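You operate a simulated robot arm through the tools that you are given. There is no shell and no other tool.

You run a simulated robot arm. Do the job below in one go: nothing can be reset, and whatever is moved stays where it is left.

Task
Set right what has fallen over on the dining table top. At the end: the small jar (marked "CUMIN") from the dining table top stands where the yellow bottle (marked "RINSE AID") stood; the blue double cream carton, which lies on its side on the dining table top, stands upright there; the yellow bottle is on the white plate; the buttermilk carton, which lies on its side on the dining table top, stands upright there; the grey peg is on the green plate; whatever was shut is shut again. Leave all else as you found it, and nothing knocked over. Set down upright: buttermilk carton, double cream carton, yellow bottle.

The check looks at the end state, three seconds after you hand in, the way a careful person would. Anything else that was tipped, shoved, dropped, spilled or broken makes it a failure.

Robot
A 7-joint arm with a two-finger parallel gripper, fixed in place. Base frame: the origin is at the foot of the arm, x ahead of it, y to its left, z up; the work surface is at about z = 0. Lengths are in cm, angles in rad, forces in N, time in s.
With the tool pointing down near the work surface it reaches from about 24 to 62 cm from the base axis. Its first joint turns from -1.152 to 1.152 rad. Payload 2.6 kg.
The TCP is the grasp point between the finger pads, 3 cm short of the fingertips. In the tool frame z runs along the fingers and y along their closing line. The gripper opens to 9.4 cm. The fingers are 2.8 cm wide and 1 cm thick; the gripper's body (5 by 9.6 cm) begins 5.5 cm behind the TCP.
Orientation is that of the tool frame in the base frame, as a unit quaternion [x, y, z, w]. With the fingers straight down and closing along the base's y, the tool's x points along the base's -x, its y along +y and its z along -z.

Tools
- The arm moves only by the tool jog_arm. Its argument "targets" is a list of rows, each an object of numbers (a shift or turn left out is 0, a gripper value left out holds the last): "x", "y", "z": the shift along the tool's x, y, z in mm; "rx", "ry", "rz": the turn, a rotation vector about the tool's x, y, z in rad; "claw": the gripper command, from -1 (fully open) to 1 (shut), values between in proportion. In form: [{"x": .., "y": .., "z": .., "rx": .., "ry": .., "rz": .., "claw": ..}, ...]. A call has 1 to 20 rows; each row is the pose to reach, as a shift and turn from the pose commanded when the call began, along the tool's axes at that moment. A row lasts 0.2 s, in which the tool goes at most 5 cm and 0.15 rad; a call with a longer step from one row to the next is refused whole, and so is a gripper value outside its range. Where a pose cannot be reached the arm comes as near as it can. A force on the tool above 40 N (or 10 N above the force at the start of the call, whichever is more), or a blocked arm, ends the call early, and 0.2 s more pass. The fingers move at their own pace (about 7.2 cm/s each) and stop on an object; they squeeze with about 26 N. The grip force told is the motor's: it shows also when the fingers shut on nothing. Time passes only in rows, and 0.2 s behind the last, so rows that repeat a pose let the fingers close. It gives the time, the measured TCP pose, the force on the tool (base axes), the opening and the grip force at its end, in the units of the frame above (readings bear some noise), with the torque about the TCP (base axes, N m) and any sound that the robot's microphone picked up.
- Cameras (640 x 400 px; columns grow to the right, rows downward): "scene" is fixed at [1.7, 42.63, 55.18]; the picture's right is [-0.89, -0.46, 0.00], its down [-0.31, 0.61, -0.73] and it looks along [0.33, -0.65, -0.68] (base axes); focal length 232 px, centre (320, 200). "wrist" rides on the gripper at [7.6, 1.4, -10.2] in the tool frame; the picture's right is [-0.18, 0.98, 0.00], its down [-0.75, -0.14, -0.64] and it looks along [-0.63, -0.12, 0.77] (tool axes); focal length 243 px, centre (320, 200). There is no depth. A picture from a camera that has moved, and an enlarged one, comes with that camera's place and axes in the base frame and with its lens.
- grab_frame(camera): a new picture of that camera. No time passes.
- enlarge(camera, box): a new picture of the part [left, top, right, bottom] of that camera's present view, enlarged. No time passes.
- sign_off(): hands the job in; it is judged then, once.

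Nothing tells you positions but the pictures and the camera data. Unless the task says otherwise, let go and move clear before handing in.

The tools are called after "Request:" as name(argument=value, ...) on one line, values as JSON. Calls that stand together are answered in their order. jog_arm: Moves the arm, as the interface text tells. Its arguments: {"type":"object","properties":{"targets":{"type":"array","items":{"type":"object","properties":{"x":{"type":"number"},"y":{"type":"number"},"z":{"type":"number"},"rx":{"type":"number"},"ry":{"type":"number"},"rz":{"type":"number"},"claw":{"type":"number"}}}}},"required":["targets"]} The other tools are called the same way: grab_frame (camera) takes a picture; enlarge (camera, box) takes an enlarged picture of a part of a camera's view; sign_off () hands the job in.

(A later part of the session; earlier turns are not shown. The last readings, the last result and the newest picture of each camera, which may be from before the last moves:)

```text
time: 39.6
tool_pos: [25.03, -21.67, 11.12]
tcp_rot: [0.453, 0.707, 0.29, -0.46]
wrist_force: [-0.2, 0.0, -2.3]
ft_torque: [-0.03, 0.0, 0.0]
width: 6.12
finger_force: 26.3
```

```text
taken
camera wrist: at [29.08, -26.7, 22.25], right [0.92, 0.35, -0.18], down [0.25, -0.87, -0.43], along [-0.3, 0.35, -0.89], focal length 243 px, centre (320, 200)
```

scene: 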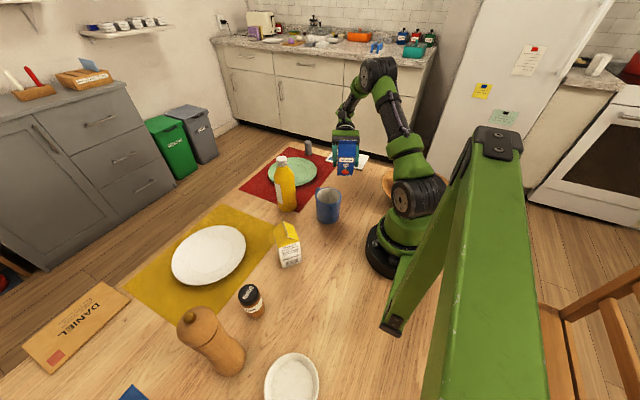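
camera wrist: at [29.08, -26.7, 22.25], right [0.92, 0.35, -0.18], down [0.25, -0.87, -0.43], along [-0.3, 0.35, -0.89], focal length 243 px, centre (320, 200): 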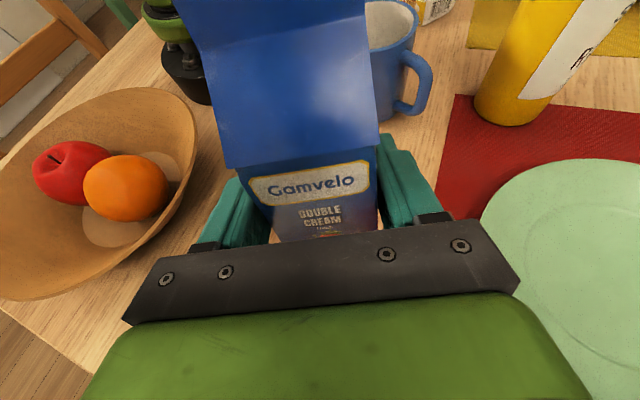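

The carton is nearly upright, held at 66° tilt. I'll lower 4 cm and finish the last 10° of the turn.

Request:
jog_arm(targets=[{"x": -12, "z": 5.4}, {"x": -24, "z": 10.8}, {"x": -36.5, "z": 16.3}, {"x": -36.5, "z": 16.3, "ry": 0.085}, {"x": -36.5, "z": 16.3, "ry": 0.171}, {"x": -36.5, "z": 16.3, "ry": 0.171}])

Request:
enlarge(camera="scene", box=[280, 120, 400, 195])

Request:
grab_frame(camera="scene")

```text
time: 41.0
tool_pos: [24.98, -21.68, 7.1]
tcp_rot: [0.426, 0.665, 0.326, -0.519]
wrist_force: [-0.1, 0.3, -2.9]
ft_torque: [-0.04, -0.03, 0.0]
width: 6.15
finger_force: 25.8
```

```text
5.33 times, centred on (340, 158) of scene
camera zoom: at [1.7, 42.63, 55.18], right [-0.89, -0.46, 0.0], down [-0.31, 0.61, -0.73], along [0.33, -0.65, -0.68], focal length 1239 px, centre (213, 427)
```

zoom: 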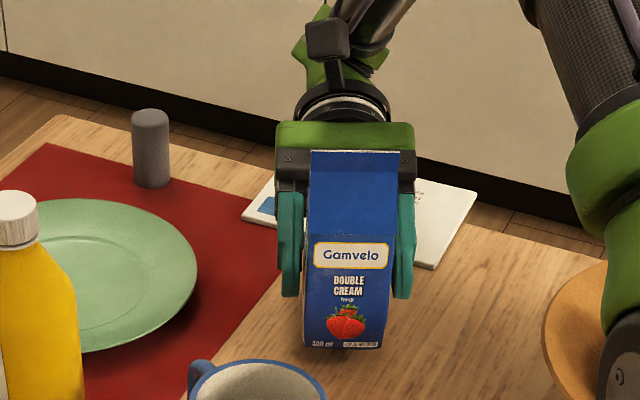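

```text
taken
```

scene: 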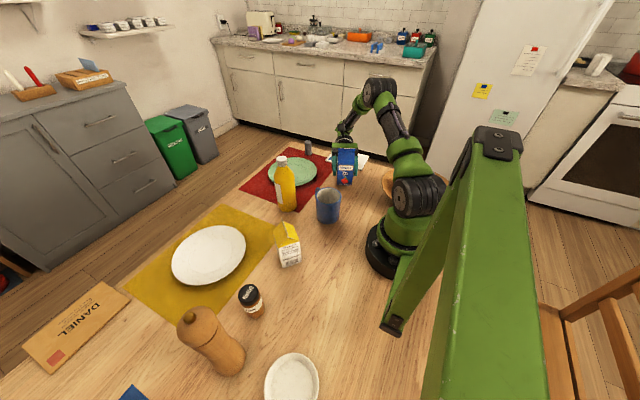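

It hangs upright, its bottom about 2 cm above the table. I'll lower carefully to contact.

Request:
jog_arm(targets=[{"x": -9, "z": 2.3}, {"x": -17, "z": 4.4}, {"x": -17, "z": 4.4}])

Request:
jog_arm(targets=[{"x": -1.5, "z": 0.4}, {"x": -3, "z": 0.8}, {"x": -3, "z": 0.8}])

```text
time: 41.8
tool_pos: [24.98, -21.68, 5.43]
tcp_rot: [0.426, 0.664, 0.327, -0.519]
wrist_force: [0.6, 0.0, -3.1]
ft_torque: [-0.04, -0.03, -0.01]
width: 6.14
finger_force: 25.9
```

```text
time: 42.6
tool_pos: [24.97, -21.72, 5.12]
tcp_rot: [0.426, 0.665, 0.327, -0.519]
wrist_force: [-0.8, 0.5, 0.1]
ft_torque: [-0.03, -0.08, 0.02]
width: 6.11
finger_force: 26.3
```

Contact has just begun. I'll press about 1 mm more, then open.

Request:
jog_arm(targets=[{"x": -0.8, "z": 0.2}, {"x": -0.8, "z": 0.2}])

Request:
jog_arm(targets=[{"claw": 0.2}, {"claw": 0.0}, {"claw": -0.3}, {"claw": -0.7}, {"claw": -1}, {"claw": -1}])

Request:
enlarge(camera="scene", box=[280, 120, 400, 195])

Request:
grab_frame(camera="wrist")

```text
time: 43.2
tool_pos: [25.05, -21.76, 5.05]
tcp_rot: [0.426, 0.665, 0.327, -0.519]
wrist_force: [-7.2, 1.2, 18.8]
ft_torque: [-0.07, -0.36, -0.04]
width: 6.13
finger_force: 26.3
```

```text
time: 44.6
tool_pos: [24.93, -21.72, 5.05]
tcp_rot: [0.427, 0.665, 0.327, -0.519]
wrist_force: [0.2, 0.6, 0.0]
ft_torque: [-0.03, 0.02, -0.01]
width: 9.4
finger_force: 0.1
```

```text
5.33 times, centred on (340, 158) of scene
camera zoom: at [1.7, 42.63, 55.18], right [-0.89, -0.46, 0.0], down [-0.31, 0.61, -0.73], along [0.33, -0.65, -0.68], focal length 1239 px, centre (213, 427)
```

zoom: 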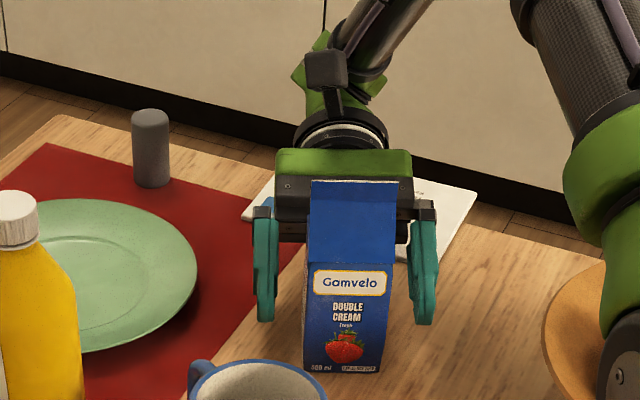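

```text
taken
camera wrist: at [29.72, -28.33, 14.89], right [0.91, 0.37, -0.19], down [0.21, -0.79, -0.57], along [-0.36, 0.48, -0.8], focal length 243 px, centre (320, 200)
```

wrist: 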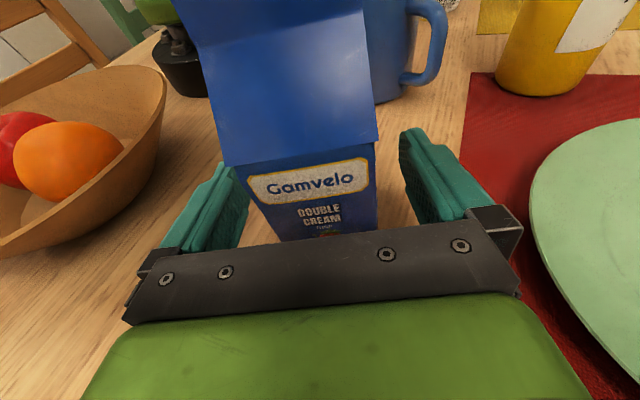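

The cream carton stands upright with clear gaps on both sides. I'll back off while un-tilting slightly, then rise and bring the tool vertical.

Request:
jog_arm(targets=[{"z": -12, "ry": -0.08}, {"z": -30, "ry": -0.18}, {"z": -50, "ry": -0.28}, {"z": -68, "ry": -0.36}, {"z": -76, "x": 15, "ry": -0.44}, {"z": -82, "x": 40, "ry": -0.54}, {"z": -89, "x": 70, "ry": -0.66}, {"z": -97, "x": 105, "ry": -0.8}, {"z": -104, "x": 140, "ry": -0.94}, {"z": -110, "x": 170, "ry": -1.08}, {"z": -114, "x": 190, "ry": -1.2}, {"z": -116, "x": 200, "ry": -1.319}, {"z": -116, "x": 200, "ry": -1.319}])

Request:
grab_frame(camera="scene")

Request:
grab_frame(camera="wrist")

```text
time: 47.4
tool_pos: [27.84, -27.27, 27.21]
tcp_rot: [0.537, 0.843, -0.003, -0.001]
wrist_force: [0.3, 0.7, -0.5]
ft_torque: [0.02, 0.02, 0.02]
width: 9.41
finger_force: 0.1
```

```text
taken
```

scene: 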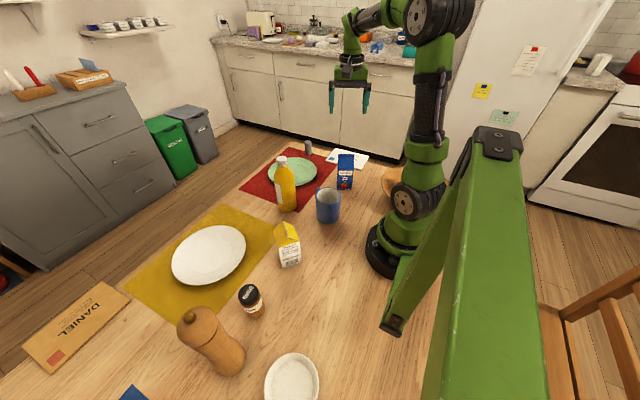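

```text
taken
camera wrist: at [25.92, -19.74, 37.42], right [0.97, 0.25, -0.01], down [0.2, -0.74, 0.64], along [0.15, -0.62, -0.77], focal length 243 px, centre (320, 200)
```

wrist: 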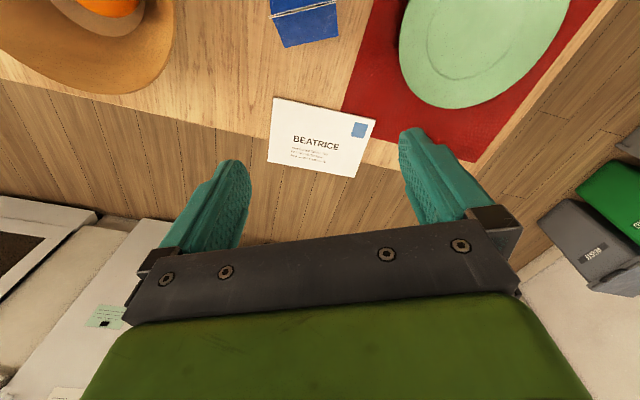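

Both cartons stand. Next is the peg near (47,-34.5): I'll move above it with the camera on the base side.

Request:
jog_arm(targets=[{"x": -27, "y": 28, "z": 8, "rz": -0.1}, {"x": -53, "y": 56, "z": 16, "rz": -0.2}, {"x": -80, "y": 83, "z": 24, "rz": -0.3}, {"x": -107, "y": 111, "z": 32, "rz": -0.4}, {"x": -133, "y": 139, "z": 40, "rz": -0.506}, {"x": -133, "y": 139, "z": 40, "rz": -0.506}])

Request:
grab_frame(camera="wrist")

Request:
grab_frame(camera="scene")

```text
time: 48.8
tool_pos: [45.92, -33.51, 23.04]
tcp_rot: [0.308, 0.951, -0.002, -0.004]
wrist_force: [0.0, 0.7, 0.4]
ft_torque: [-0.02, -0.04, -0.01]
width: 9.37
finger_force: 0.1
```

```text
taken
camera wrist: at [40.68, -27.76, 33.35], right [0.73, 0.69, -0.01], down [0.53, -0.56, 0.64], along [0.44, -0.47, -0.77], focal length 243 px, centre (320, 200)
```

wrist: 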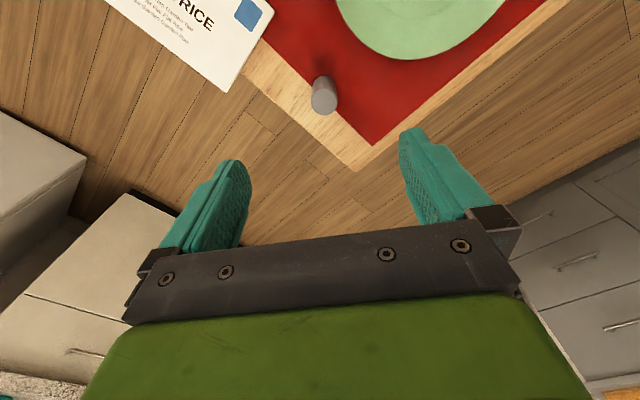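

```text
taken
```

scene: 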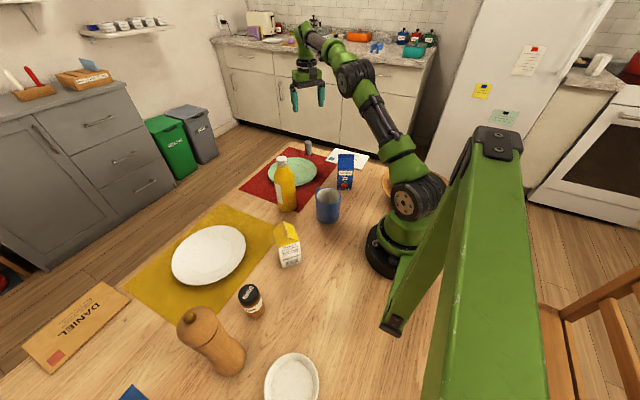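

Request:
enlarge(camera="wrist", box=[240, 30, 400, 130])

Request:
enlarge(camera="wrist", box=[300, 0, 540, 150])

```text
4.00 times, centred on (320, 80) of wrist
camera zoom: at [40.68, -27.76, 33.35], right [0.73, 0.69, -0.01], down [0.53, -0.56, 0.64], along [0.44, -0.47, -0.77], focal length 970 px, centre (320, 680)
```

zoom: 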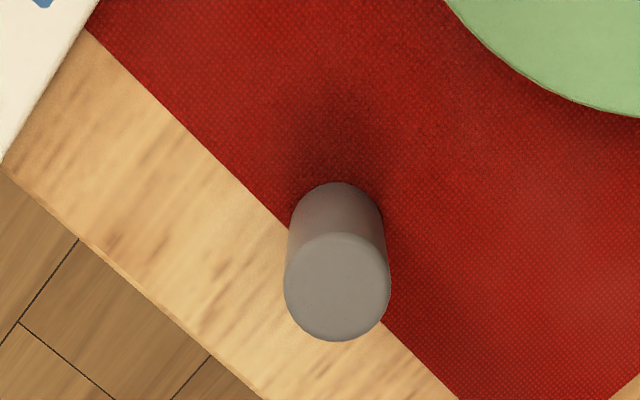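

```text
2.67 times, centred on (420, 75) of wrist
camera zoom: at [40.68, -27.76, 33.35], right [0.73, 0.69, -0.01], down [0.53, -0.56, 0.64], along [0.44, -0.47, -0.77], focal length 647 px, centre (53, 533)
```

zoom: 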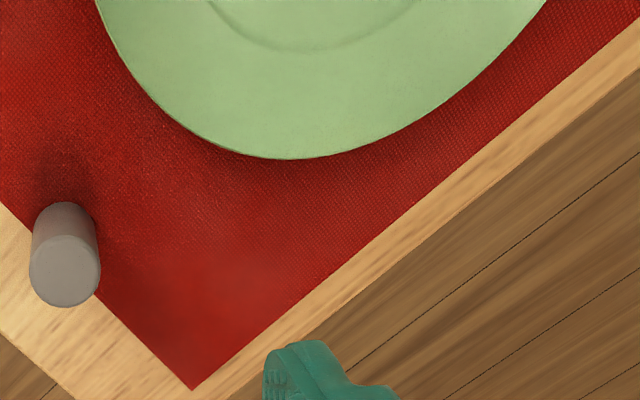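

The peg stands at about (47.1,-34.0), 5.7 cm tall and 2.9 cm thick. I'll descend over it.

Request:
jog_arm(targets=[{"x": -12, "y": 3.4, "z": 30}, {"x": -12, "y": 3.4, "z": 70}, {"x": -12, "y": 3.4, "z": 110}, {"x": -12, "y": 3.4, "z": 125}, {"x": -12, "y": 3.4, "z": 125}])

Request:
grab_frame(camera="wrist")

Request:
enlarge(camera="scene", box=[240, 80, 400, 180])

```text
time: 50.0
tool_pos: [46.95, -33.77, 10.64]
tcp_rot: [0.309, 0.951, -0.002, -0.004]
wrist_force: [-0.6, -0.7, -1.3]
ft_torque: [0.0, 0.0, -0.01]
width: 9.39
finger_force: 0.1
```

```text
taken
camera wrist: at [41.79, -28.24, 20.83], right [0.73, 0.69, -0.01], down [0.53, -0.56, 0.64], along [0.44, -0.47, -0.77], focal length 243 px, centre (320, 200)
```

wrist: 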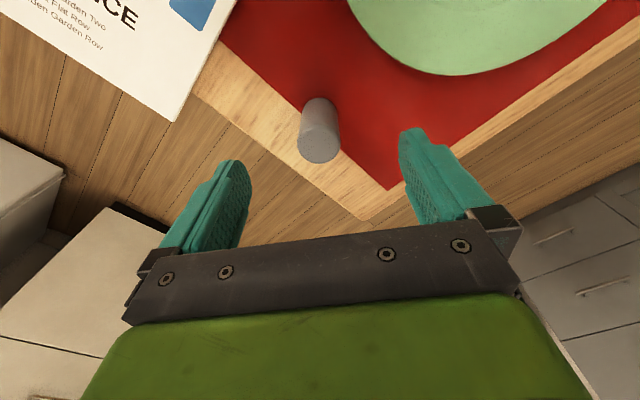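

```text
4.00 times, centred on (320, 130) of scene
camera zoom: at [1.7, 42.63, 55.18], right [-0.89, -0.46, 0.0], down [-0.31, 0.61, -0.73], along [0.33, -0.65, -0.68], focal length 929 px, centre (320, 480)
```

zoom: 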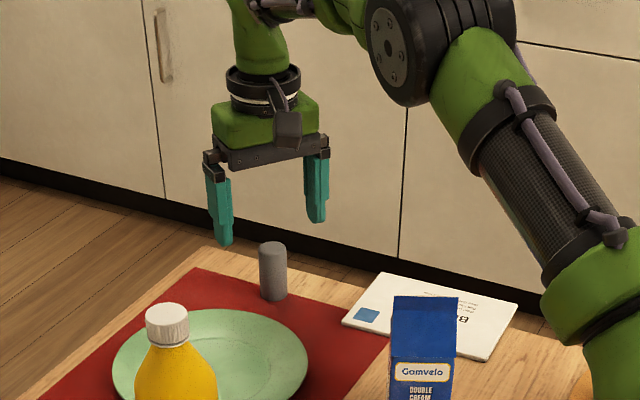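

The peg sits centred between the fingers. I'll descend to z≈4 and close.

Request:
jog_arm(targets=[{"x": -2.5, "z": 25}, {"x": -2.5, "z": 50}, {"x": -2.5, "z": 66}, {"x": -2.5, "z": 66}])

Request:
jog_arm(targets=[{"claw": 0}, {"claw": 0.3}, {"claw": 0.6}, {"claw": 1}, {"claw": 1}, {"claw": 1}])

Request:
enlarge(camera="scene", box=[240, 80, 400, 180])

Request:
grab_frame(camera="wrist")

```text
time: 51.0
tool_pos: [47.25, -34.14, 3.84]
tcp_rot: [0.309, 0.951, -0.001, -0.003]
wrist_force: [-0.3, 0.4, 0.9]
ft_torque: [0.01, -0.01, 0.02]
width: 9.39
finger_force: 0.0
```

```text
time: 52.4
tool_pos: [47.26, -34.12, 3.89]
tcp_rot: [0.309, 0.951, -0.001, -0.003]
wrist_force: [0.0, 0.2, 0.2]
ft_torque: [0.0, -0.01, 0.02]
width: 2.9
finger_force: 25.7
```

```text
4.00 times, centred on (320, 130) of scene
camera zoom: at [1.7, 42.63, 55.18], right [-0.89, -0.46, 0.0], down [-0.31, 0.61, -0.73], along [0.33, -0.65, -0.68], focal length 929 px, centre (320, 480)
```

zoom: 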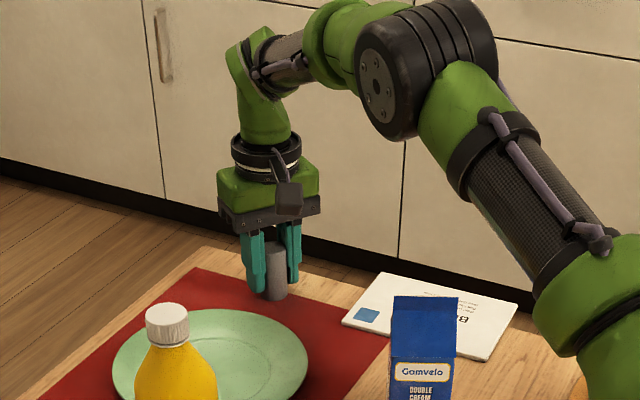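

```text
taken
camera wrist: at [41.94, -28.5, 14.21], right [0.73, 0.69, -0.01], down [0.53, -0.56, 0.64], along [0.44, -0.47, -0.77], focal length 243 px, centre (320, 200)
```

wrist: 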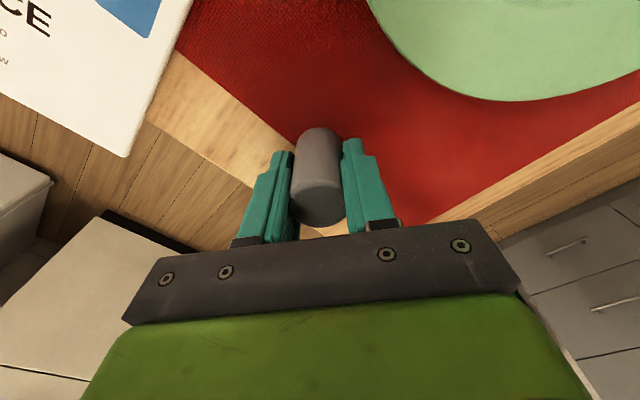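

The peg is gripped at 2.9 cm. I'll lift it 10 cm and carry it over the green plate's centre (44.6,-17.9).

Request:
jog_arm(targets=[{"z": -15}, {"z": -55}, {"z": -100}, {"x": 29, "y": 29, "z": -100}, {"x": 58, "y": 58, "z": -100}, {"x": 88, "y": 87, "z": -100}, {"x": 117, "y": 116, "z": -100}, {"x": 117, "y": 116, "z": -100}])

Request:
grab_frame(camera="wrist")

Request:
enlarge(camera="scene", box=[220, 100, 380, 200])

```text
time: 54.2
tool_pos: [44.75, -17.92, 13.93]
tcp_rot: [0.309, 0.951, -0.002, -0.004]
wrist_force: [0.6, -0.2, -0.4]
ft_torque: [-0.01, 0.02, 0.01]
width: 2.91
finger_force: 26.1
```

```text
taken
camera wrist: at [39.44, -12.16, 24.23], right [0.73, 0.69, -0.01], down [0.53, -0.56, 0.64], along [0.43, -0.47, -0.77], focal length 243 px, centre (320, 200)
```

wrist: 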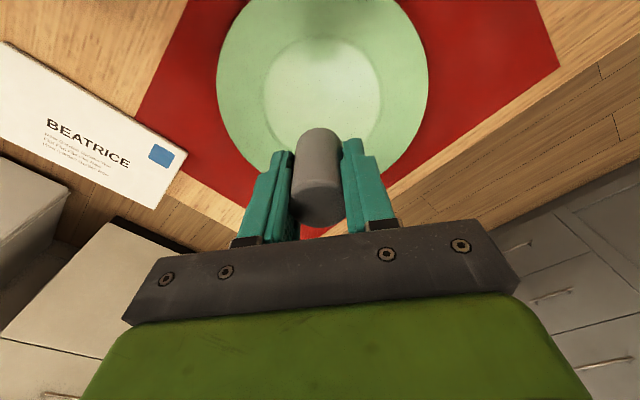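

```text
4.00 times, centred on (300, 150) of scene
camera zoom: at [1.7, 42.63, 55.18], right [-0.89, -0.46, 0.0], down [-0.31, 0.61, -0.73], along [0.33, -0.65, -0.68], focal length 929 px, centre (400, 400)
```

zoom: 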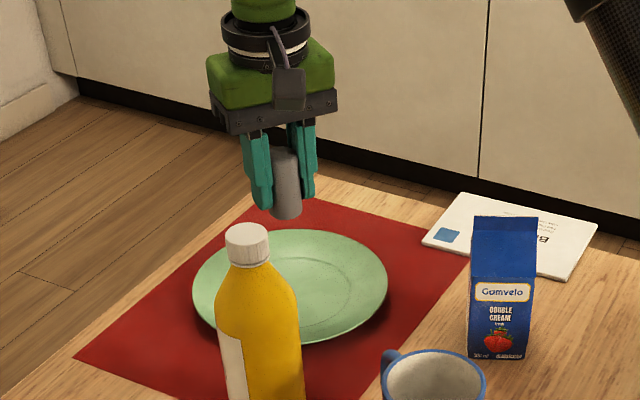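

The peg is above the plate's centre. I'll lower it, then go in small steps to contact.

Request:
jog_arm(targets=[{"z": 30}, {"z": 60}, {"z": 80}, {"z": 80}])

Request:
jog_arm(targets=[{"z": 2}, {"z": 4}, {"z": 6}, {"z": 6}])

Request:
enlarge(camera="scene", box=[220, 100, 380, 200])

```text
time: 55.2
tool_pos: [44.56, -17.85, 5.91]
tcp_rot: [0.309, 0.951, -0.002, -0.003]
wrist_force: [-0.1, -0.1, -0.4]
ft_torque: [0.02, 0.0, 0.03]
width: 2.91
finger_force: 26.2
```

```text
time: 56.2
tool_pos: [44.56, -17.93, 5.46]
tcp_rot: [0.309, 0.951, -0.002, -0.003]
wrist_force: [0.3, 0.4, 0.5]
ft_torque: [-0.02, 0.01, -0.01]
width: 2.88
finger_force: 26.4
```

```text
4.00 times, centred on (300, 150) of scene
camera zoom: at [1.7, 42.63, 55.18], right [-0.89, -0.46, 0.0], down [-0.31, 0.61, -0.73], along [0.33, -0.65, -0.68], focal length 929 px, centre (400, 400)
```

zoom: 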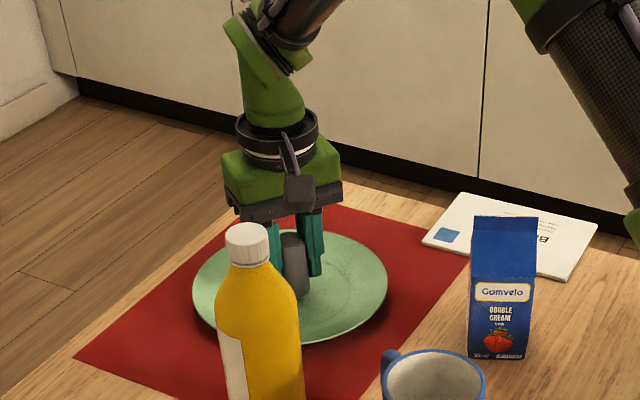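

Request:
jog_arm(targets=[{"z": 1}, {"z": 2}, {"z": 2}])

Request:
jog_arm(targets=[{"z": 1}, {"z": 2}, {"z": 2}])

```text
time: 57.0
tool_pos: [44.55, -17.82, 5.23]
tcp_rot: [0.309, 0.951, -0.002, -0.003]
wrist_force: [-0.2, -0.6, -0.4]
ft_torque: [0.03, -0.04, -0.01]
width: 2.89
finger_force: 25.8
```

```text
time: 57.8
tool_pos: [44.58, -17.69, 4.97]
tcp_rot: [0.309, 0.951, -0.002, -0.003]
wrist_force: [-0.4, 0.1, -0.6]
ft_torque: [-0.03, 0.0, 0.0]
width: 2.88
finger_force: 25.9
```

Request:
jog_arm(targets=[{"z": 1}, {"z": 2}, {"z": 2}])

Request:
jog_arm(targets=[{"z": 1}, {"z": 1.5}, {"z": 1.5}])

```text
time: 58.6
tool_pos: [44.66, -17.86, 4.77]
tcp_rot: [0.309, 0.951, -0.002, -0.003]
wrist_force: [-0.6, -0.6, 1.8]
ft_torque: [-0.02, -0.03, 0.04]
width: 2.9
finger_force: 25.8
```

```text
time: 59.4
tool_pos: [44.66, -17.76, 4.76]
tcp_rot: [0.309, 0.951, -0.001, -0.002]
wrist_force: [2.6, 1.3, 6.1]
ft_torque: [0.12, -0.15, -0.02]
width: 2.89
finger_force: 26.0
```

Contact made. I'll open only to about 4.5 cm and lift straight up.

Request:
jog_arm(targets=[{"claw": 0.3}, {"claw": 0.1}, {"claw": 0.05}, {"claw": 0.05}])

Request:
jog_arm(targets=[{"z": -15}, {"z": -40}, {"z": -80}, {"z": -120}, {"z": -160}, {"z": -190}, {"z": -190}])

Request:
grab_frame(camera="wrist")

Request:
grab_frame(camera="scene")

```text
time: 60.4
tool_pos: [44.62, -17.84, 4.68]
tcp_rot: [0.31, 0.951, -0.002, -0.003]
wrist_force: [-0.2, -0.1, -0.5]
ft_torque: [0.01, 0.02, 0.01]
width: 4.45
finger_force: 0.0
```

```text
time: 62.0
tool_pos: [44.71, -17.71, 23.82]
tcp_rot: [0.308, 0.951, -0.002, -0.003]
wrist_force: [0.1, -0.4, 0.0]
ft_torque: [0.02, 0.02, -0.03]
width: 4.43
finger_force: 0.0
```

```text
taken
camera wrist: at [39.53, -12.14, 34.02], right [0.73, 0.69, -0.01], down [0.53, -0.56, 0.64], along [0.44, -0.47, -0.77], focal length 243 px, centre (320, 200)
```

wrist: 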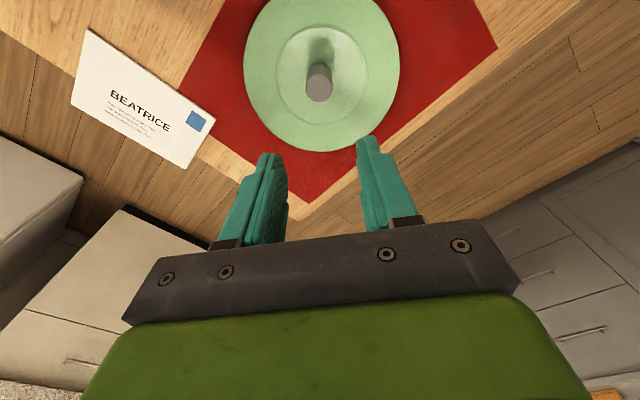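

```text
taken
```

scene: 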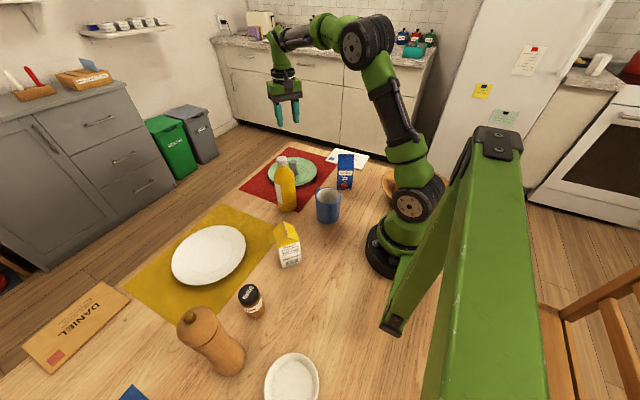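

The peg stands on the green plate. Next I rise and move over the yellow bottle, fingers opening on the way.

Request:
jog_arm(targets=[{"z": -40, "claw": -1}, {"z": -85, "claw": -1}, {"z": -85, "x": 38, "y": 20, "rz": -0.14}, {"z": -85, "x": 76, "y": 41, "rz": -0.28}, {"z": -85, "x": 114, "y": 61, "rz": -0.42}, {"z": -85, "x": 152, "y": 82, "rz": -0.56}, {"z": -85, "x": 152, "y": 82, "rz": -0.63}, {"z": -85, "x": 152, "y": 82, "rz": -0.63}])

Request:
grab_frame(camera="wrist")

Request:
enlarge(camera="scene", box=[230, 130, 350, 230])

```text
time: 63.8
tool_pos: [37.31, -2.22, 32.18]
tcp_rot: [-0.002, 1.0, -0.001, -0.004]
wrist_force: [-0.5, -0.3, 0.2]
ft_torque: [0.0, 0.0, 0.01]
width: 9.39
finger_force: 0.0
```

```text
taken
camera wrist: at [29.74, -0.78, 42.49], right [0.18, 0.98, 0.0], down [0.76, -0.14, 0.64], along [0.63, -0.12, -0.77], focal length 243 px, centre (320, 200)
```

wrist: 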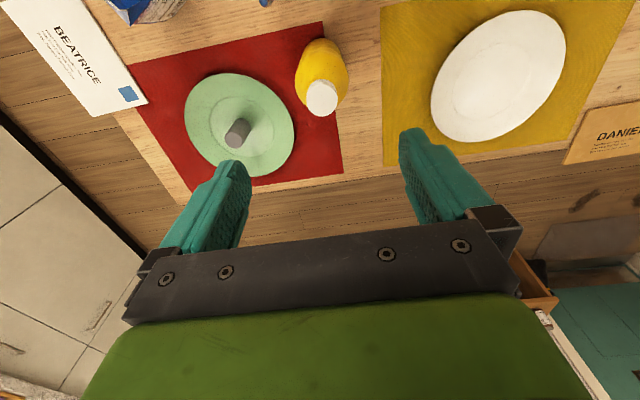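

```text
4.00 times, centred on (290, 180) of scene
camera zoom: at [1.7, 42.63, 55.18], right [-0.89, -0.46, 0.0], down [-0.31, 0.61, -0.73], along [0.33, -0.65, -0.68], focal length 929 px, centre (440, 280)
```

zoom: 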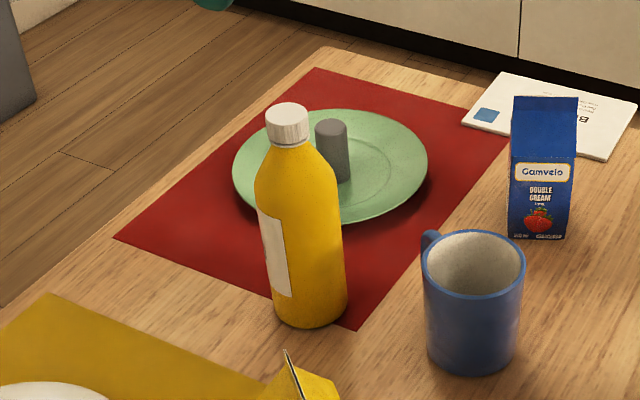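

Request:
enlarge(camera="wrist", box=[250, 20, 410, 120])

Request:
enlarge(camera="wrist", box=[380, 0, 620, 150])

```text
4.00 times, centred on (330, 70) of wrist
camera zoom: at [29.74, -0.78, 42.49], right [0.18, 0.98, 0.0], down [0.76, -0.14, 0.64], along [0.63, -0.12, -0.77], focal length 970 px, centre (280, 720)
```

zoom: 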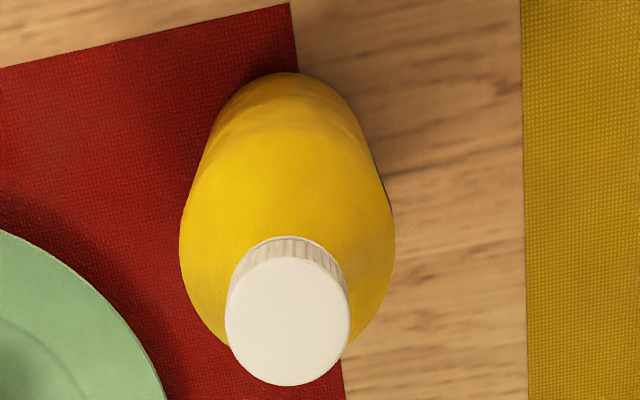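

```text
2.67 times, centred on (500, 75) of wrist
camera zoom: at [29.74, -0.78, 42.49], right [0.18, 0.98, 0.0], down [0.76, -0.14, 0.64], along [0.63, -0.12, -0.77], focal length 647 px, centre (-160, 533)
```

zoom: 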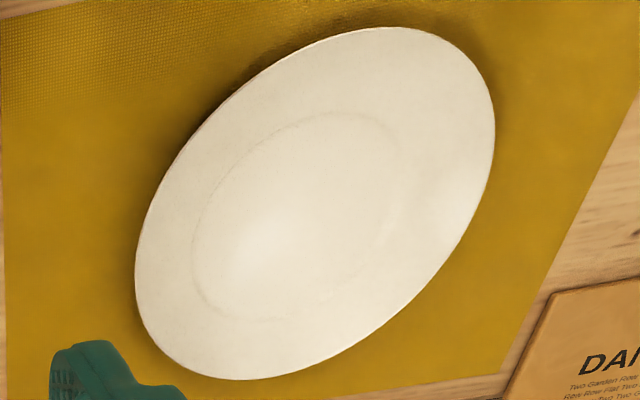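

The bottle is at about (37.2,-2.0), about 19 cm tall and 6.5 cm wide. I'll grip its body with the tool tilted 34° outward so that the palm passes beside the cap; first the pre-grasp pose.

Request:
jog_arm(targets=[{"x": 15, "y": 2, "z": 20, "ry": -0.12}, {"x": 30, "y": 2, "z": 40, "ry": -0.24}, {"x": 45, "y": 2, "z": 60, "ry": -0.36}, {"x": 60, "y": 2, "z": 82, "ry": -0.48}, {"x": 74, "y": 2, "z": 105, "ry": -0.6}, {"x": 74, "y": 2, "z": 105, "ry": -0.6}])

Request:
grab_frame(camera="wrist")

Request:
enlarge(camera="scene", box=[220, 120, 380, 220])

```text
time: 65.2
tool_pos: [29.87, -2.07, 21.76]
tcp_rot: [0.0, 0.956, -0.001, 0.292]
wrist_force: [-0.6, 0.7, 0.4]
ft_torque: [-0.02, 0.01, -0.01]
width: 9.38
finger_force: 0.1
```

```text
taken
camera wrist: at [17.73, -0.65, 25.94], right [0.15, 0.98, 0.1], down [0.27, -0.14, 0.95], along [0.95, -0.12, -0.28], focal length 243 px, centre (320, 200)
```

wrist: 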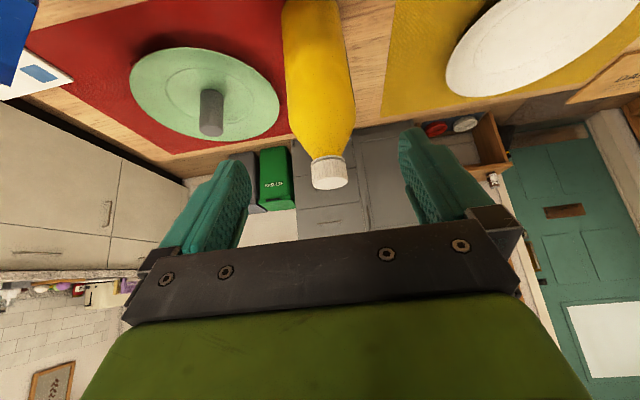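

```text
4.00 times, centred on (300, 170) of scene
camera zoom: at [1.7, 42.63, 55.18], right [-0.89, -0.46, 0.0], down [-0.31, 0.61, -0.73], along [0.33, -0.65, -0.68], focal length 929 px, centre (400, 320)
```

zoom: 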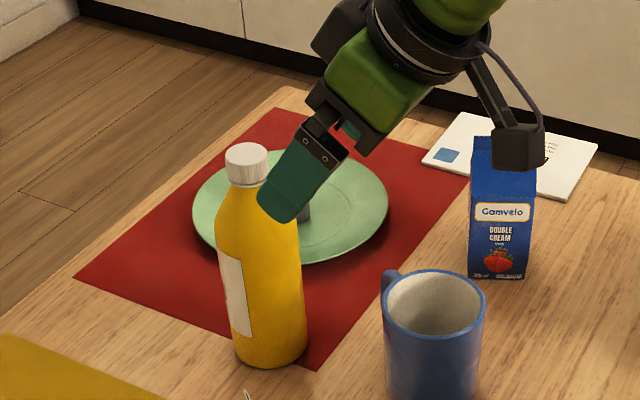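

The bottle lines up with the tool's plane. I'll advance along the tool axis to bring the fingers around the bottle's body.

Request:
jog_arm(targets=[{"z": 35}, {"z": 70}, {"z": 100}, {"z": 118}, {"z": 130}, {"z": 130}])

Request:
grab_frame(camera="wrist")

Request:
enlarge(camera="scene", box=[220, 120, 380, 220])

```text
time: 66.4
tool_pos: [36.95, -2.12, 12.1]
tcp_rot: [-0.003, 0.954, -0.001, 0.3]
wrist_force: [-1.7, 1.4, 6.9]
ft_torque: [-0.03, -0.1, -0.04]
width: 9.43
finger_force: 0.0
out of reach, approached as far as the arm can: row 5, 6
stopped in row 6: the force on the tool passed its limit at 46 N (the readings are from after the stop); the commanded pose is now the measured one
```

```text
taken
camera wrist: at [24.87, -0.7, 16.21], right [0.15, 0.98, 0.1], down [0.25, -0.13, 0.96], along [0.96, -0.11, -0.27], focal length 243 px, centre (320, 200)
```

wrist: 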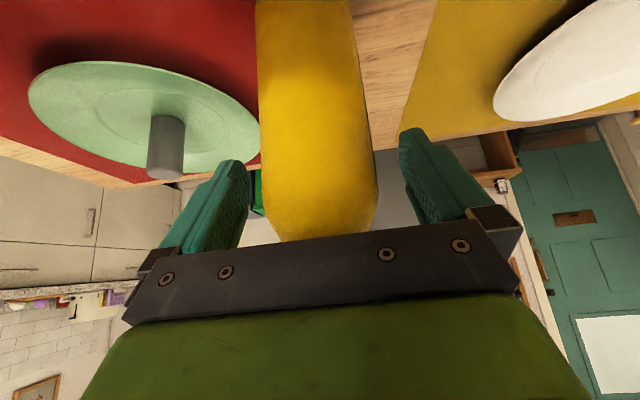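

```text
4.00 times, centred on (300, 170) of scene
camera zoom: at [1.7, 42.63, 55.18], right [-0.89, -0.46, 0.0], down [-0.31, 0.61, -0.73], along [0.33, -0.65, -0.68], focal length 929 px, centre (400, 320)
```

zoom: 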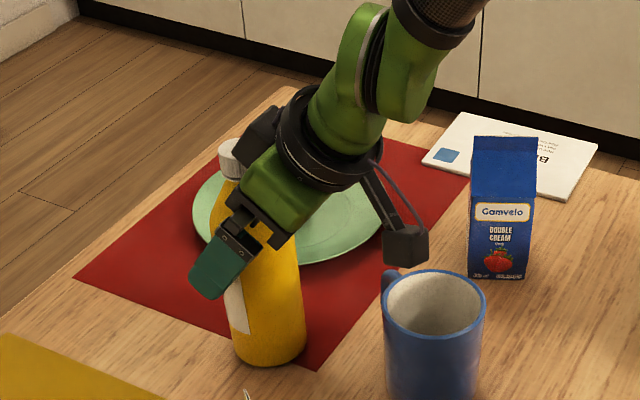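

The palm touched the cap side and the bottle leans slightly outward; the call stopped. I'll ease back slowly along the tool axis so that it settles upright again.

Request:
jog_arm(targets=[{"z": -1}, {"z": -2}, {"z": -3}, {"z": -4}, {"z": -5}, {"z": -6}, {"z": -7}, {"z": -8}, {"z": -8}])

Request:
enlarge(camera="scene", box=[220, 120, 380, 220])

Request:
grab_frame(camera="wrist")

```text
time: 68.4
tool_pos: [36.5, -2.08, 12.75]
tcp_rot: [-0.003, 0.954, -0.001, 0.3]
wrist_force: [0.8, 0.0, -0.1]
ft_torque: [0.01, -0.01, -0.02]
width: 9.39
finger_force: 0.1
```

```text
4.00 times, centred on (300, 170) of scene
camera zoom: at [1.7, 42.63, 55.18], right [-0.89, -0.46, 0.0], down [-0.31, 0.61, -0.73], along [0.33, -0.65, -0.68], focal length 929 px, centre (400, 320)
```

zoom: 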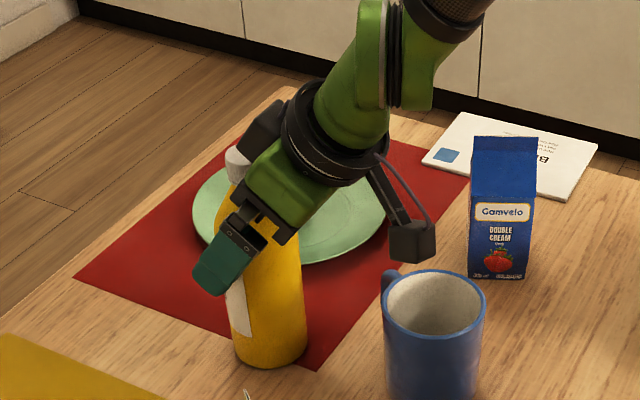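

```text
taken
camera wrist: at [24.37, -0.66, 16.82], right [0.15, 0.98, 0.1], down [0.25, -0.14, 0.96], along [0.96, -0.12, -0.27], focal length 243 px, centre (320, 200)
```

wrist: 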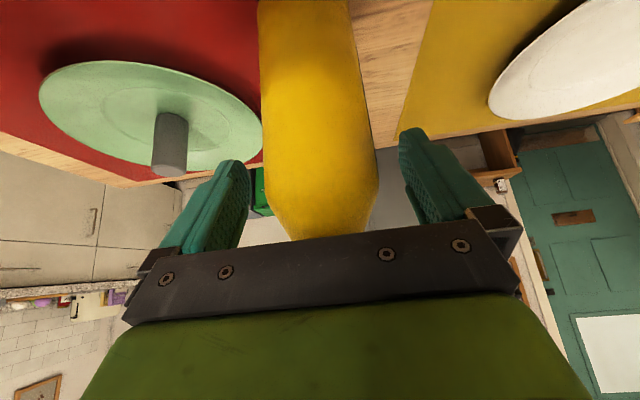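

Forces are back to zero and the bottle is upright at its place. The fingers already surround its body, so I'll close here.

Request:
jog_arm(targets=[{"claw": -0.7}, {"claw": -0.5}, {"claw": -0.4}, {"claw": -0.3}, {"claw": 0}, {"claw": 1}, {"claw": 1}, {"claw": 1}])

Request:
enlarge(camera="scene", box=[220, 120, 380, 220])

Request:
grab_frame(camera="wrist")

```text
time: 70.2
tool_pos: [36.47, -2.1, 12.95]
tcp_rot: [-0.003, 0.954, -0.001, 0.299]
wrist_force: [-0.1, 1.3, 0.3]
ft_torque: [0.07, 0.03, -0.01]
width: 6.57
finger_force: 25.7
```

```text
4.00 times, centred on (300, 170) of scene
camera zoom: at [1.7, 42.63, 55.18], right [-0.89, -0.46, 0.0], down [-0.31, 0.61, -0.73], along [0.33, -0.65, -0.68], focal length 929 px, centre (400, 320)
```

zoom: 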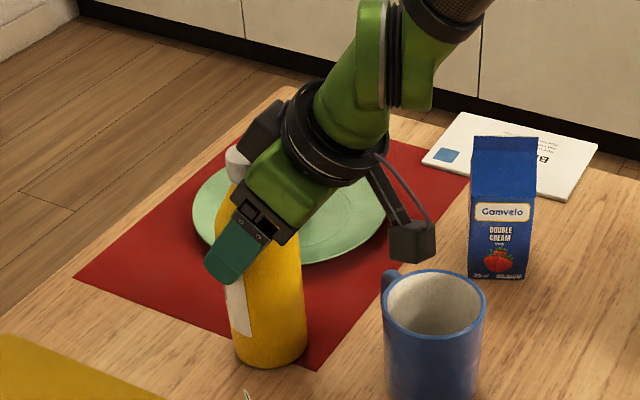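

```text
taken
camera wrist: at [24.37, -0.66, 16.82], right [0.15, 0.98, 0.1], down [0.25, -0.14, 0.96], along [0.96, -0.11, -0.27], focal length 243 px, centre (320, 200)
```

wrist: 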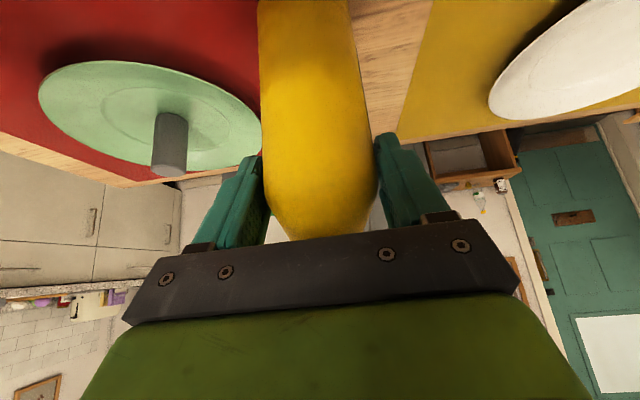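

Gripped at 6.6 cm. I'll lift a little and check.

Request:
jog_arm(targets=[{"x": -5.7, "z": -8.2}, {"x": -11.4, "z": -16.4}, {"x": -22.8, "z": -32.8}, {"x": -40, "z": -57.5}, {"x": -40, "z": -57.5}])

Request:
grab_frame(camera="scene")

Request:
enlarge(camera="scene", box=[200, 100, 360, 220])

```text
time: 71.4
tool_pos: [36.49, -2.0, 19.82]
tcp_rot: [-0.004, 0.954, -0.001, 0.3]
wrist_force: [-0.2, -0.4, -4.9]
ft_torque: [0.0, 0.03, -0.01]
width: 6.6
finger_force: 25.8
```

```text
taken
```

scene: 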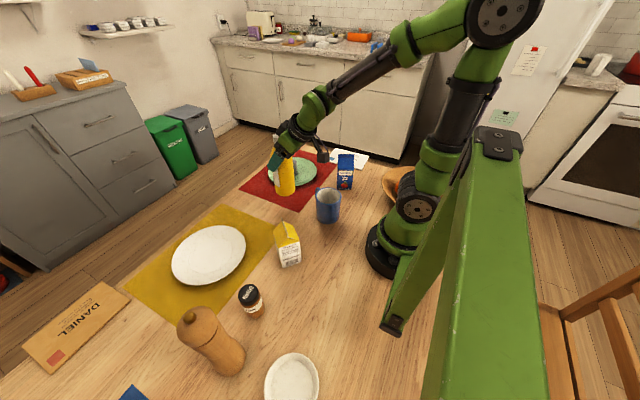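

```text
3.33 times, centred on (280, 160) of scene
camera zoom: at [1.7, 42.63, 55.18], right [-0.89, -0.46, 0.0], down [-0.31, 0.61, -0.73], along [0.33, -0.65, -0.68], focal length 774 px, centre (453, 333)
```

zoom: 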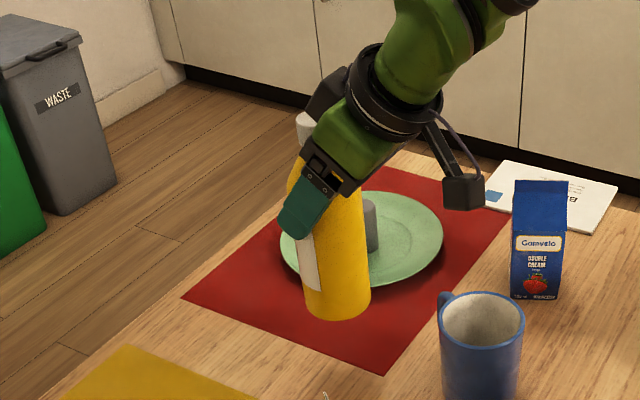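

The bottle hangs upright, base about 7 cm up, weight about 0.5 kg. I'll carry it over to the white plate's centre (45.3,24.1).

Request:
jog_arm(targets=[{"x": -2.7, "y": 10, "z": 1.9}, {"x": -8, "y": 31, "z": 5.6}, {"x": -14.6, "y": 57, "z": 10.2}, {"x": -22.6, "y": 89, "z": 15.7}, {"x": -30.6, "y": 120, "z": 21.3}, {"x": -38.6, "y": 151, "z": 26.9}, {"x": -46.6, "y": 183, "z": 32.4}, {"x": -53.9, "y": 211, "z": 37.5}, {"x": -59.9, "y": 235, "z": 41.7}, {"x": -63.8, "y": 251, "z": 44.4}, {"x": -66.5, "y": 261, "z": 46.3}, {"x": -66.5, "y": 261, "z": 46.3}])

Request:
grab_frame(camera="scene")

Request:
enlarge(camera="scene", box=[120, 150, 320, 300])

Request:
grab_frame(camera="wrist")

```text
time: 74.0
tool_pos: [44.57, 23.99, 19.64]
tcp_rot: [-0.002, 0.954, -0.002, 0.298]
wrist_force: [0.8, 0.1, -4.8]
ft_torque: [0.03, 0.01, 0.03]
width: 6.57
finger_force: 26.2
```

```text
taken
```

scene: 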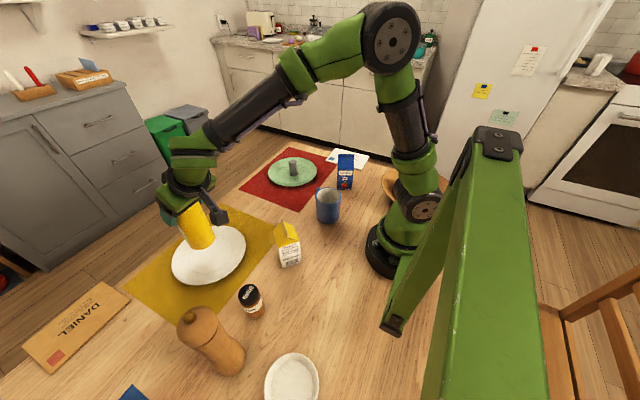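

```text
2.67 times, centred on (220, 225) of scene
camera zoom: at [1.7, 42.63, 55.18], right [-0.89, -0.46, 0.0], down [-0.31, 0.61, -0.73], along [0.33, -0.65, -0.68], focal length 620 px, centre (587, 133)
```

zoom: 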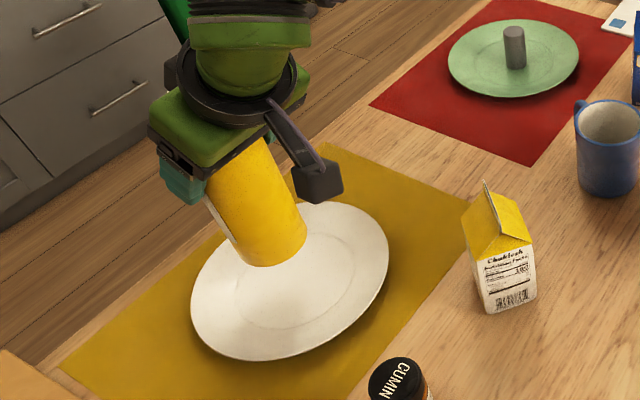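

```text
taken
camera wrist: at [32.39, 25.47, 23.65], right [0.15, 0.98, 0.1], down [0.25, -0.13, 0.96], along [0.96, -0.12, -0.27], focal length 243 px, centre (320, 200)
```

wrist: 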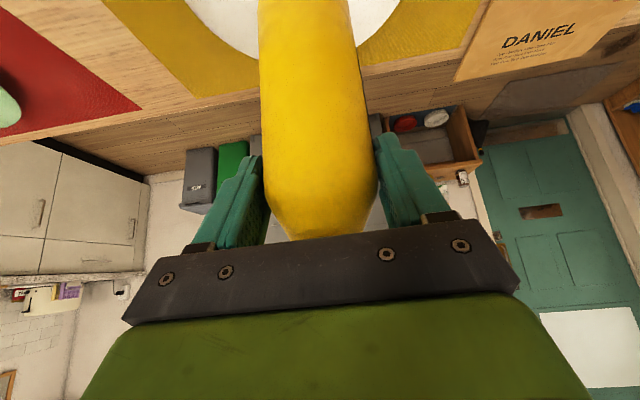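

The bottle hangs over the plate's centre. I'll lower 4.8 cm, then go in small steps to contact.

Request:
jog_arm(targets=[{"x": 8.5, "z": 12.3}, {"x": 17, "z": 24.6}, {"x": 24, "z": 34.5}, {"x": 27.3, "z": 39.4}, {"x": 27.3, "z": 39.4}])

Request:
jog_arm(targets=[{"x": 1.2, "z": 1.6}, {"x": 2.3, "z": 3.3}, {"x": 2.3, "z": 3.3}])

Request:
enlarge(camera="scene", box=[120, 150, 320, 300])

```text
time: 75.2
tool_pos: [44.5, 24.08, 14.95]
tcp_rot: [-0.004, 0.954, -0.002, 0.299]
wrist_force: [0.2, 0.2, -4.0]
ft_torque: [-0.01, 0.06, 0.01]
width: 6.57
finger_force: 26.2
```

```text
time: 76.0
tool_pos: [44.4, 24.09, 14.43]
tcp_rot: [-0.004, 0.954, -0.002, 0.299]
wrist_force: [0.3, -0.9, -4.2]
ft_torque: [0.01, 0.03, 0.01]
width: 6.55
finger_force: 26.5
```

```text
2.67 times, centred on (220, 225) of scene
camera zoom: at [1.7, 42.63, 55.18], right [-0.89, -0.46, 0.0], down [-0.31, 0.61, -0.73], along [0.33, -0.65, -0.68], focal length 620 px, centre (587, 133)
```

zoom: 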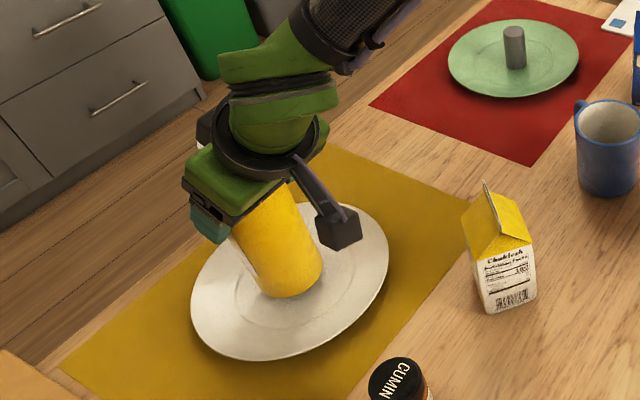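

Request:
jog_arm(targets=[{"x": 1.1, "z": 1.6}, {"x": 2.3, "z": 3.3}, {"x": 2.3, "z": 3.3}])

Request:
jog_arm(targets=[{"x": 0.6, "z": 0.8}, {"x": 1.1, "z": 1.6}, {"x": 1.1, "z": 1.6}])

```text
time: 76.8
tool_pos: [44.44, 24.11, 14.08]
tcp_rot: [-0.003, 0.954, -0.002, 0.299]
wrist_force: [-0.5, 0.4, -4.9]
ft_torque: [0.0, 0.04, 0.0]
width: 6.58
finger_force: 25.7
```

```text
time: 77.6
tool_pos: [44.45, 24.1, 13.82]
tcp_rot: [-0.003, 0.954, -0.002, 0.298]
wrist_force: [-0.6, 1.0, -4.5]
ft_torque: [-0.03, 0.07, -0.02]
width: 6.57
finger_force: 26.6
```

Request:
jog_arm(targets=[{"x": 0.6, "z": 0.8}, {"x": 1.1, "z": 1.6}, {"x": 1.1, "z": 1.6}])

Request:
jog_arm(targets=[{"x": 0.3, "z": 0.5}, {"x": 0.6, "z": 0.8}, {"x": 0.6, "z": 0.8}])

```text
time: 78.4
tool_pos: [44.41, 24.07, 13.84]
tcp_rot: [-0.004, 0.954, -0.002, 0.299]
wrist_force: [0.0, 0.7, -4.3]
ft_torque: [0.02, 0.05, 0.03]
width: 6.59
finger_force: 25.8
```

```text
time: 79.2
tool_pos: [44.41, 24.12, 13.58]
tcp_rot: [-0.003, 0.954, -0.002, 0.299]
wrist_force: [0.3, -0.1, -5.2]
ft_torque: [-0.02, 0.05, 0.0]
width: 6.58
finger_force: 25.7
```

Request:
jog_arm(targets=[{"x": 0.6, "z": 0.8}, {"x": 1.1, "z": 1.6}, {"x": 1.1, "z": 1.6}])

Request:
enlarge(camera="scene", box=[160, 200, 260, 280])

```text
time: 80.0
tool_pos: [44.41, 24.11, 13.31]
tcp_rot: [-0.003, 0.954, -0.002, 0.3]
wrist_force: [0.5, -0.2, -4.2]
ft_torque: [-0.02, 0.02, -0.04]
width: 6.58
finger_force: 26.0
```

```text
5.00 times, centred on (210, 240) of scene
camera zoom: at [1.7, 42.63, 55.18], right [-0.89, -0.46, 0.0], down [-0.31, 0.61, -0.73], along [0.33, -0.65, -0.68], focal length 1162 px, centre (870, 0)
```

zoom: 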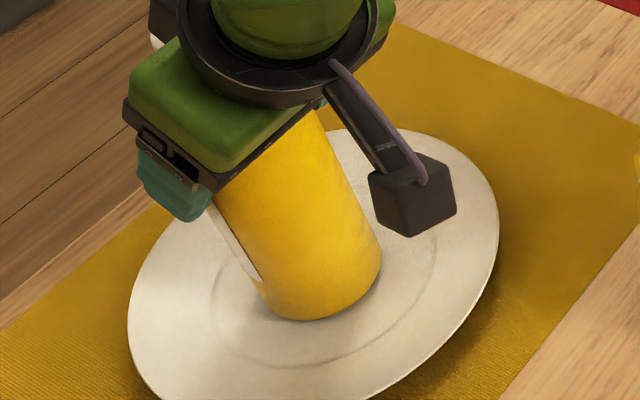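

Request:
jog_arm(targets=[{"x": 0.6, "z": 0.8}, {"x": 0.9, "z": 1.3}, {"x": 0.9, "z": 1.3}])

Request:
jog_arm(targets=[{"x": 0.6, "z": 0.8}, {"x": 0.9, "z": 1.3}, {"x": 0.9, "z": 1.3}])

```text
time: 80.8
tool_pos: [44.42, 24.02, 13.35]
tcp_rot: [-0.003, 0.954, -0.002, 0.299]
wrist_force: [-2.8, 0.0, 4.6]
ft_torque: [-0.28, 0.32, -0.07]
width: 6.57
finger_force: 26.1
```

```text
time: 81.6
tool_pos: [44.61, 24.18, 13.26]
tcp_rot: [-0.004, 0.953, 0.0, 0.302]
wrist_force: [-6.1, -1.1, 19.8]
ft_torque: [-0.05, 0.08, 0.0]
width: 6.57
finger_force: 25.9
```

Contact is firm. I'll ease off a millimetre and open the fingers slowly.

Request:
jog_arm(targets=[{"x": -0.5, "z": -0.8}, {"x": -0.5, "z": -0.8}])

Request:
jog_arm(targets=[{"claw": -0.38}, {"claw": -0.42}, {"claw": -0.5}, {"claw": -0.6}, {"claw": -0.8}, {"claw": -1}, {"claw": -1}])

Request:
enlarge(camera="scene", box=[120, 150, 320, 300])

Request:
grab_frame(camera="wrist")

```text
time: 82.2
tool_pos: [44.52, 24.13, 13.25]
tcp_rot: [-0.003, 0.954, -0.001, 0.301]
wrist_force: [3.2, 3.6, 13.8]
ft_torque: [0.24, -0.59, 0.05]
width: 6.59
finger_force: 25.9
```

```text
time: 83.8
tool_pos: [44.46, 24.04, 13.17]
tcp_rot: [-0.004, 0.954, -0.001, 0.3]
wrist_force: [-0.3, -0.1, 0.2]
ft_torque: [0.04, 0.0, -0.01]
width: 9.4
finger_force: 0.1
```

```text
2.67 times, centred on (220, 225) of scene
camera zoom: at [1.7, 42.63, 55.18], right [-0.89, -0.46, 0.0], down [-0.31, 0.61, -0.73], along [0.33, -0.65, -0.68], focal length 620 px, centre (587, 133)
```

zoom: 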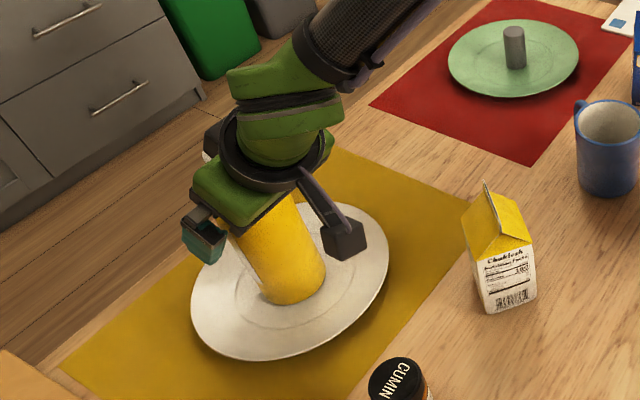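

```text
taken
camera wrist: at [32.35, 25.45, 17.22], right [0.15, 0.98, 0.1], down [0.25, -0.14, 0.96], along [0.96, -0.11, -0.27], focal length 243 px, centre (320, 200)
```

wrist: 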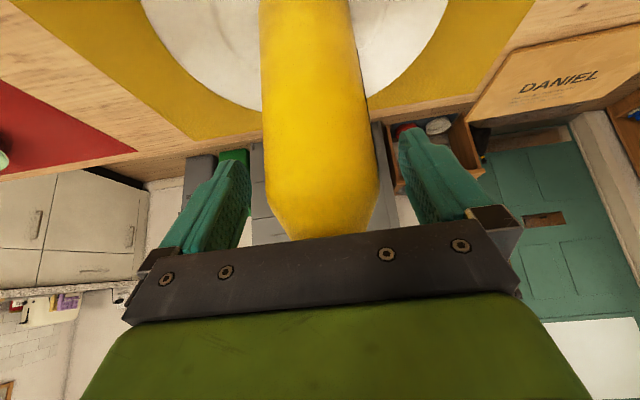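

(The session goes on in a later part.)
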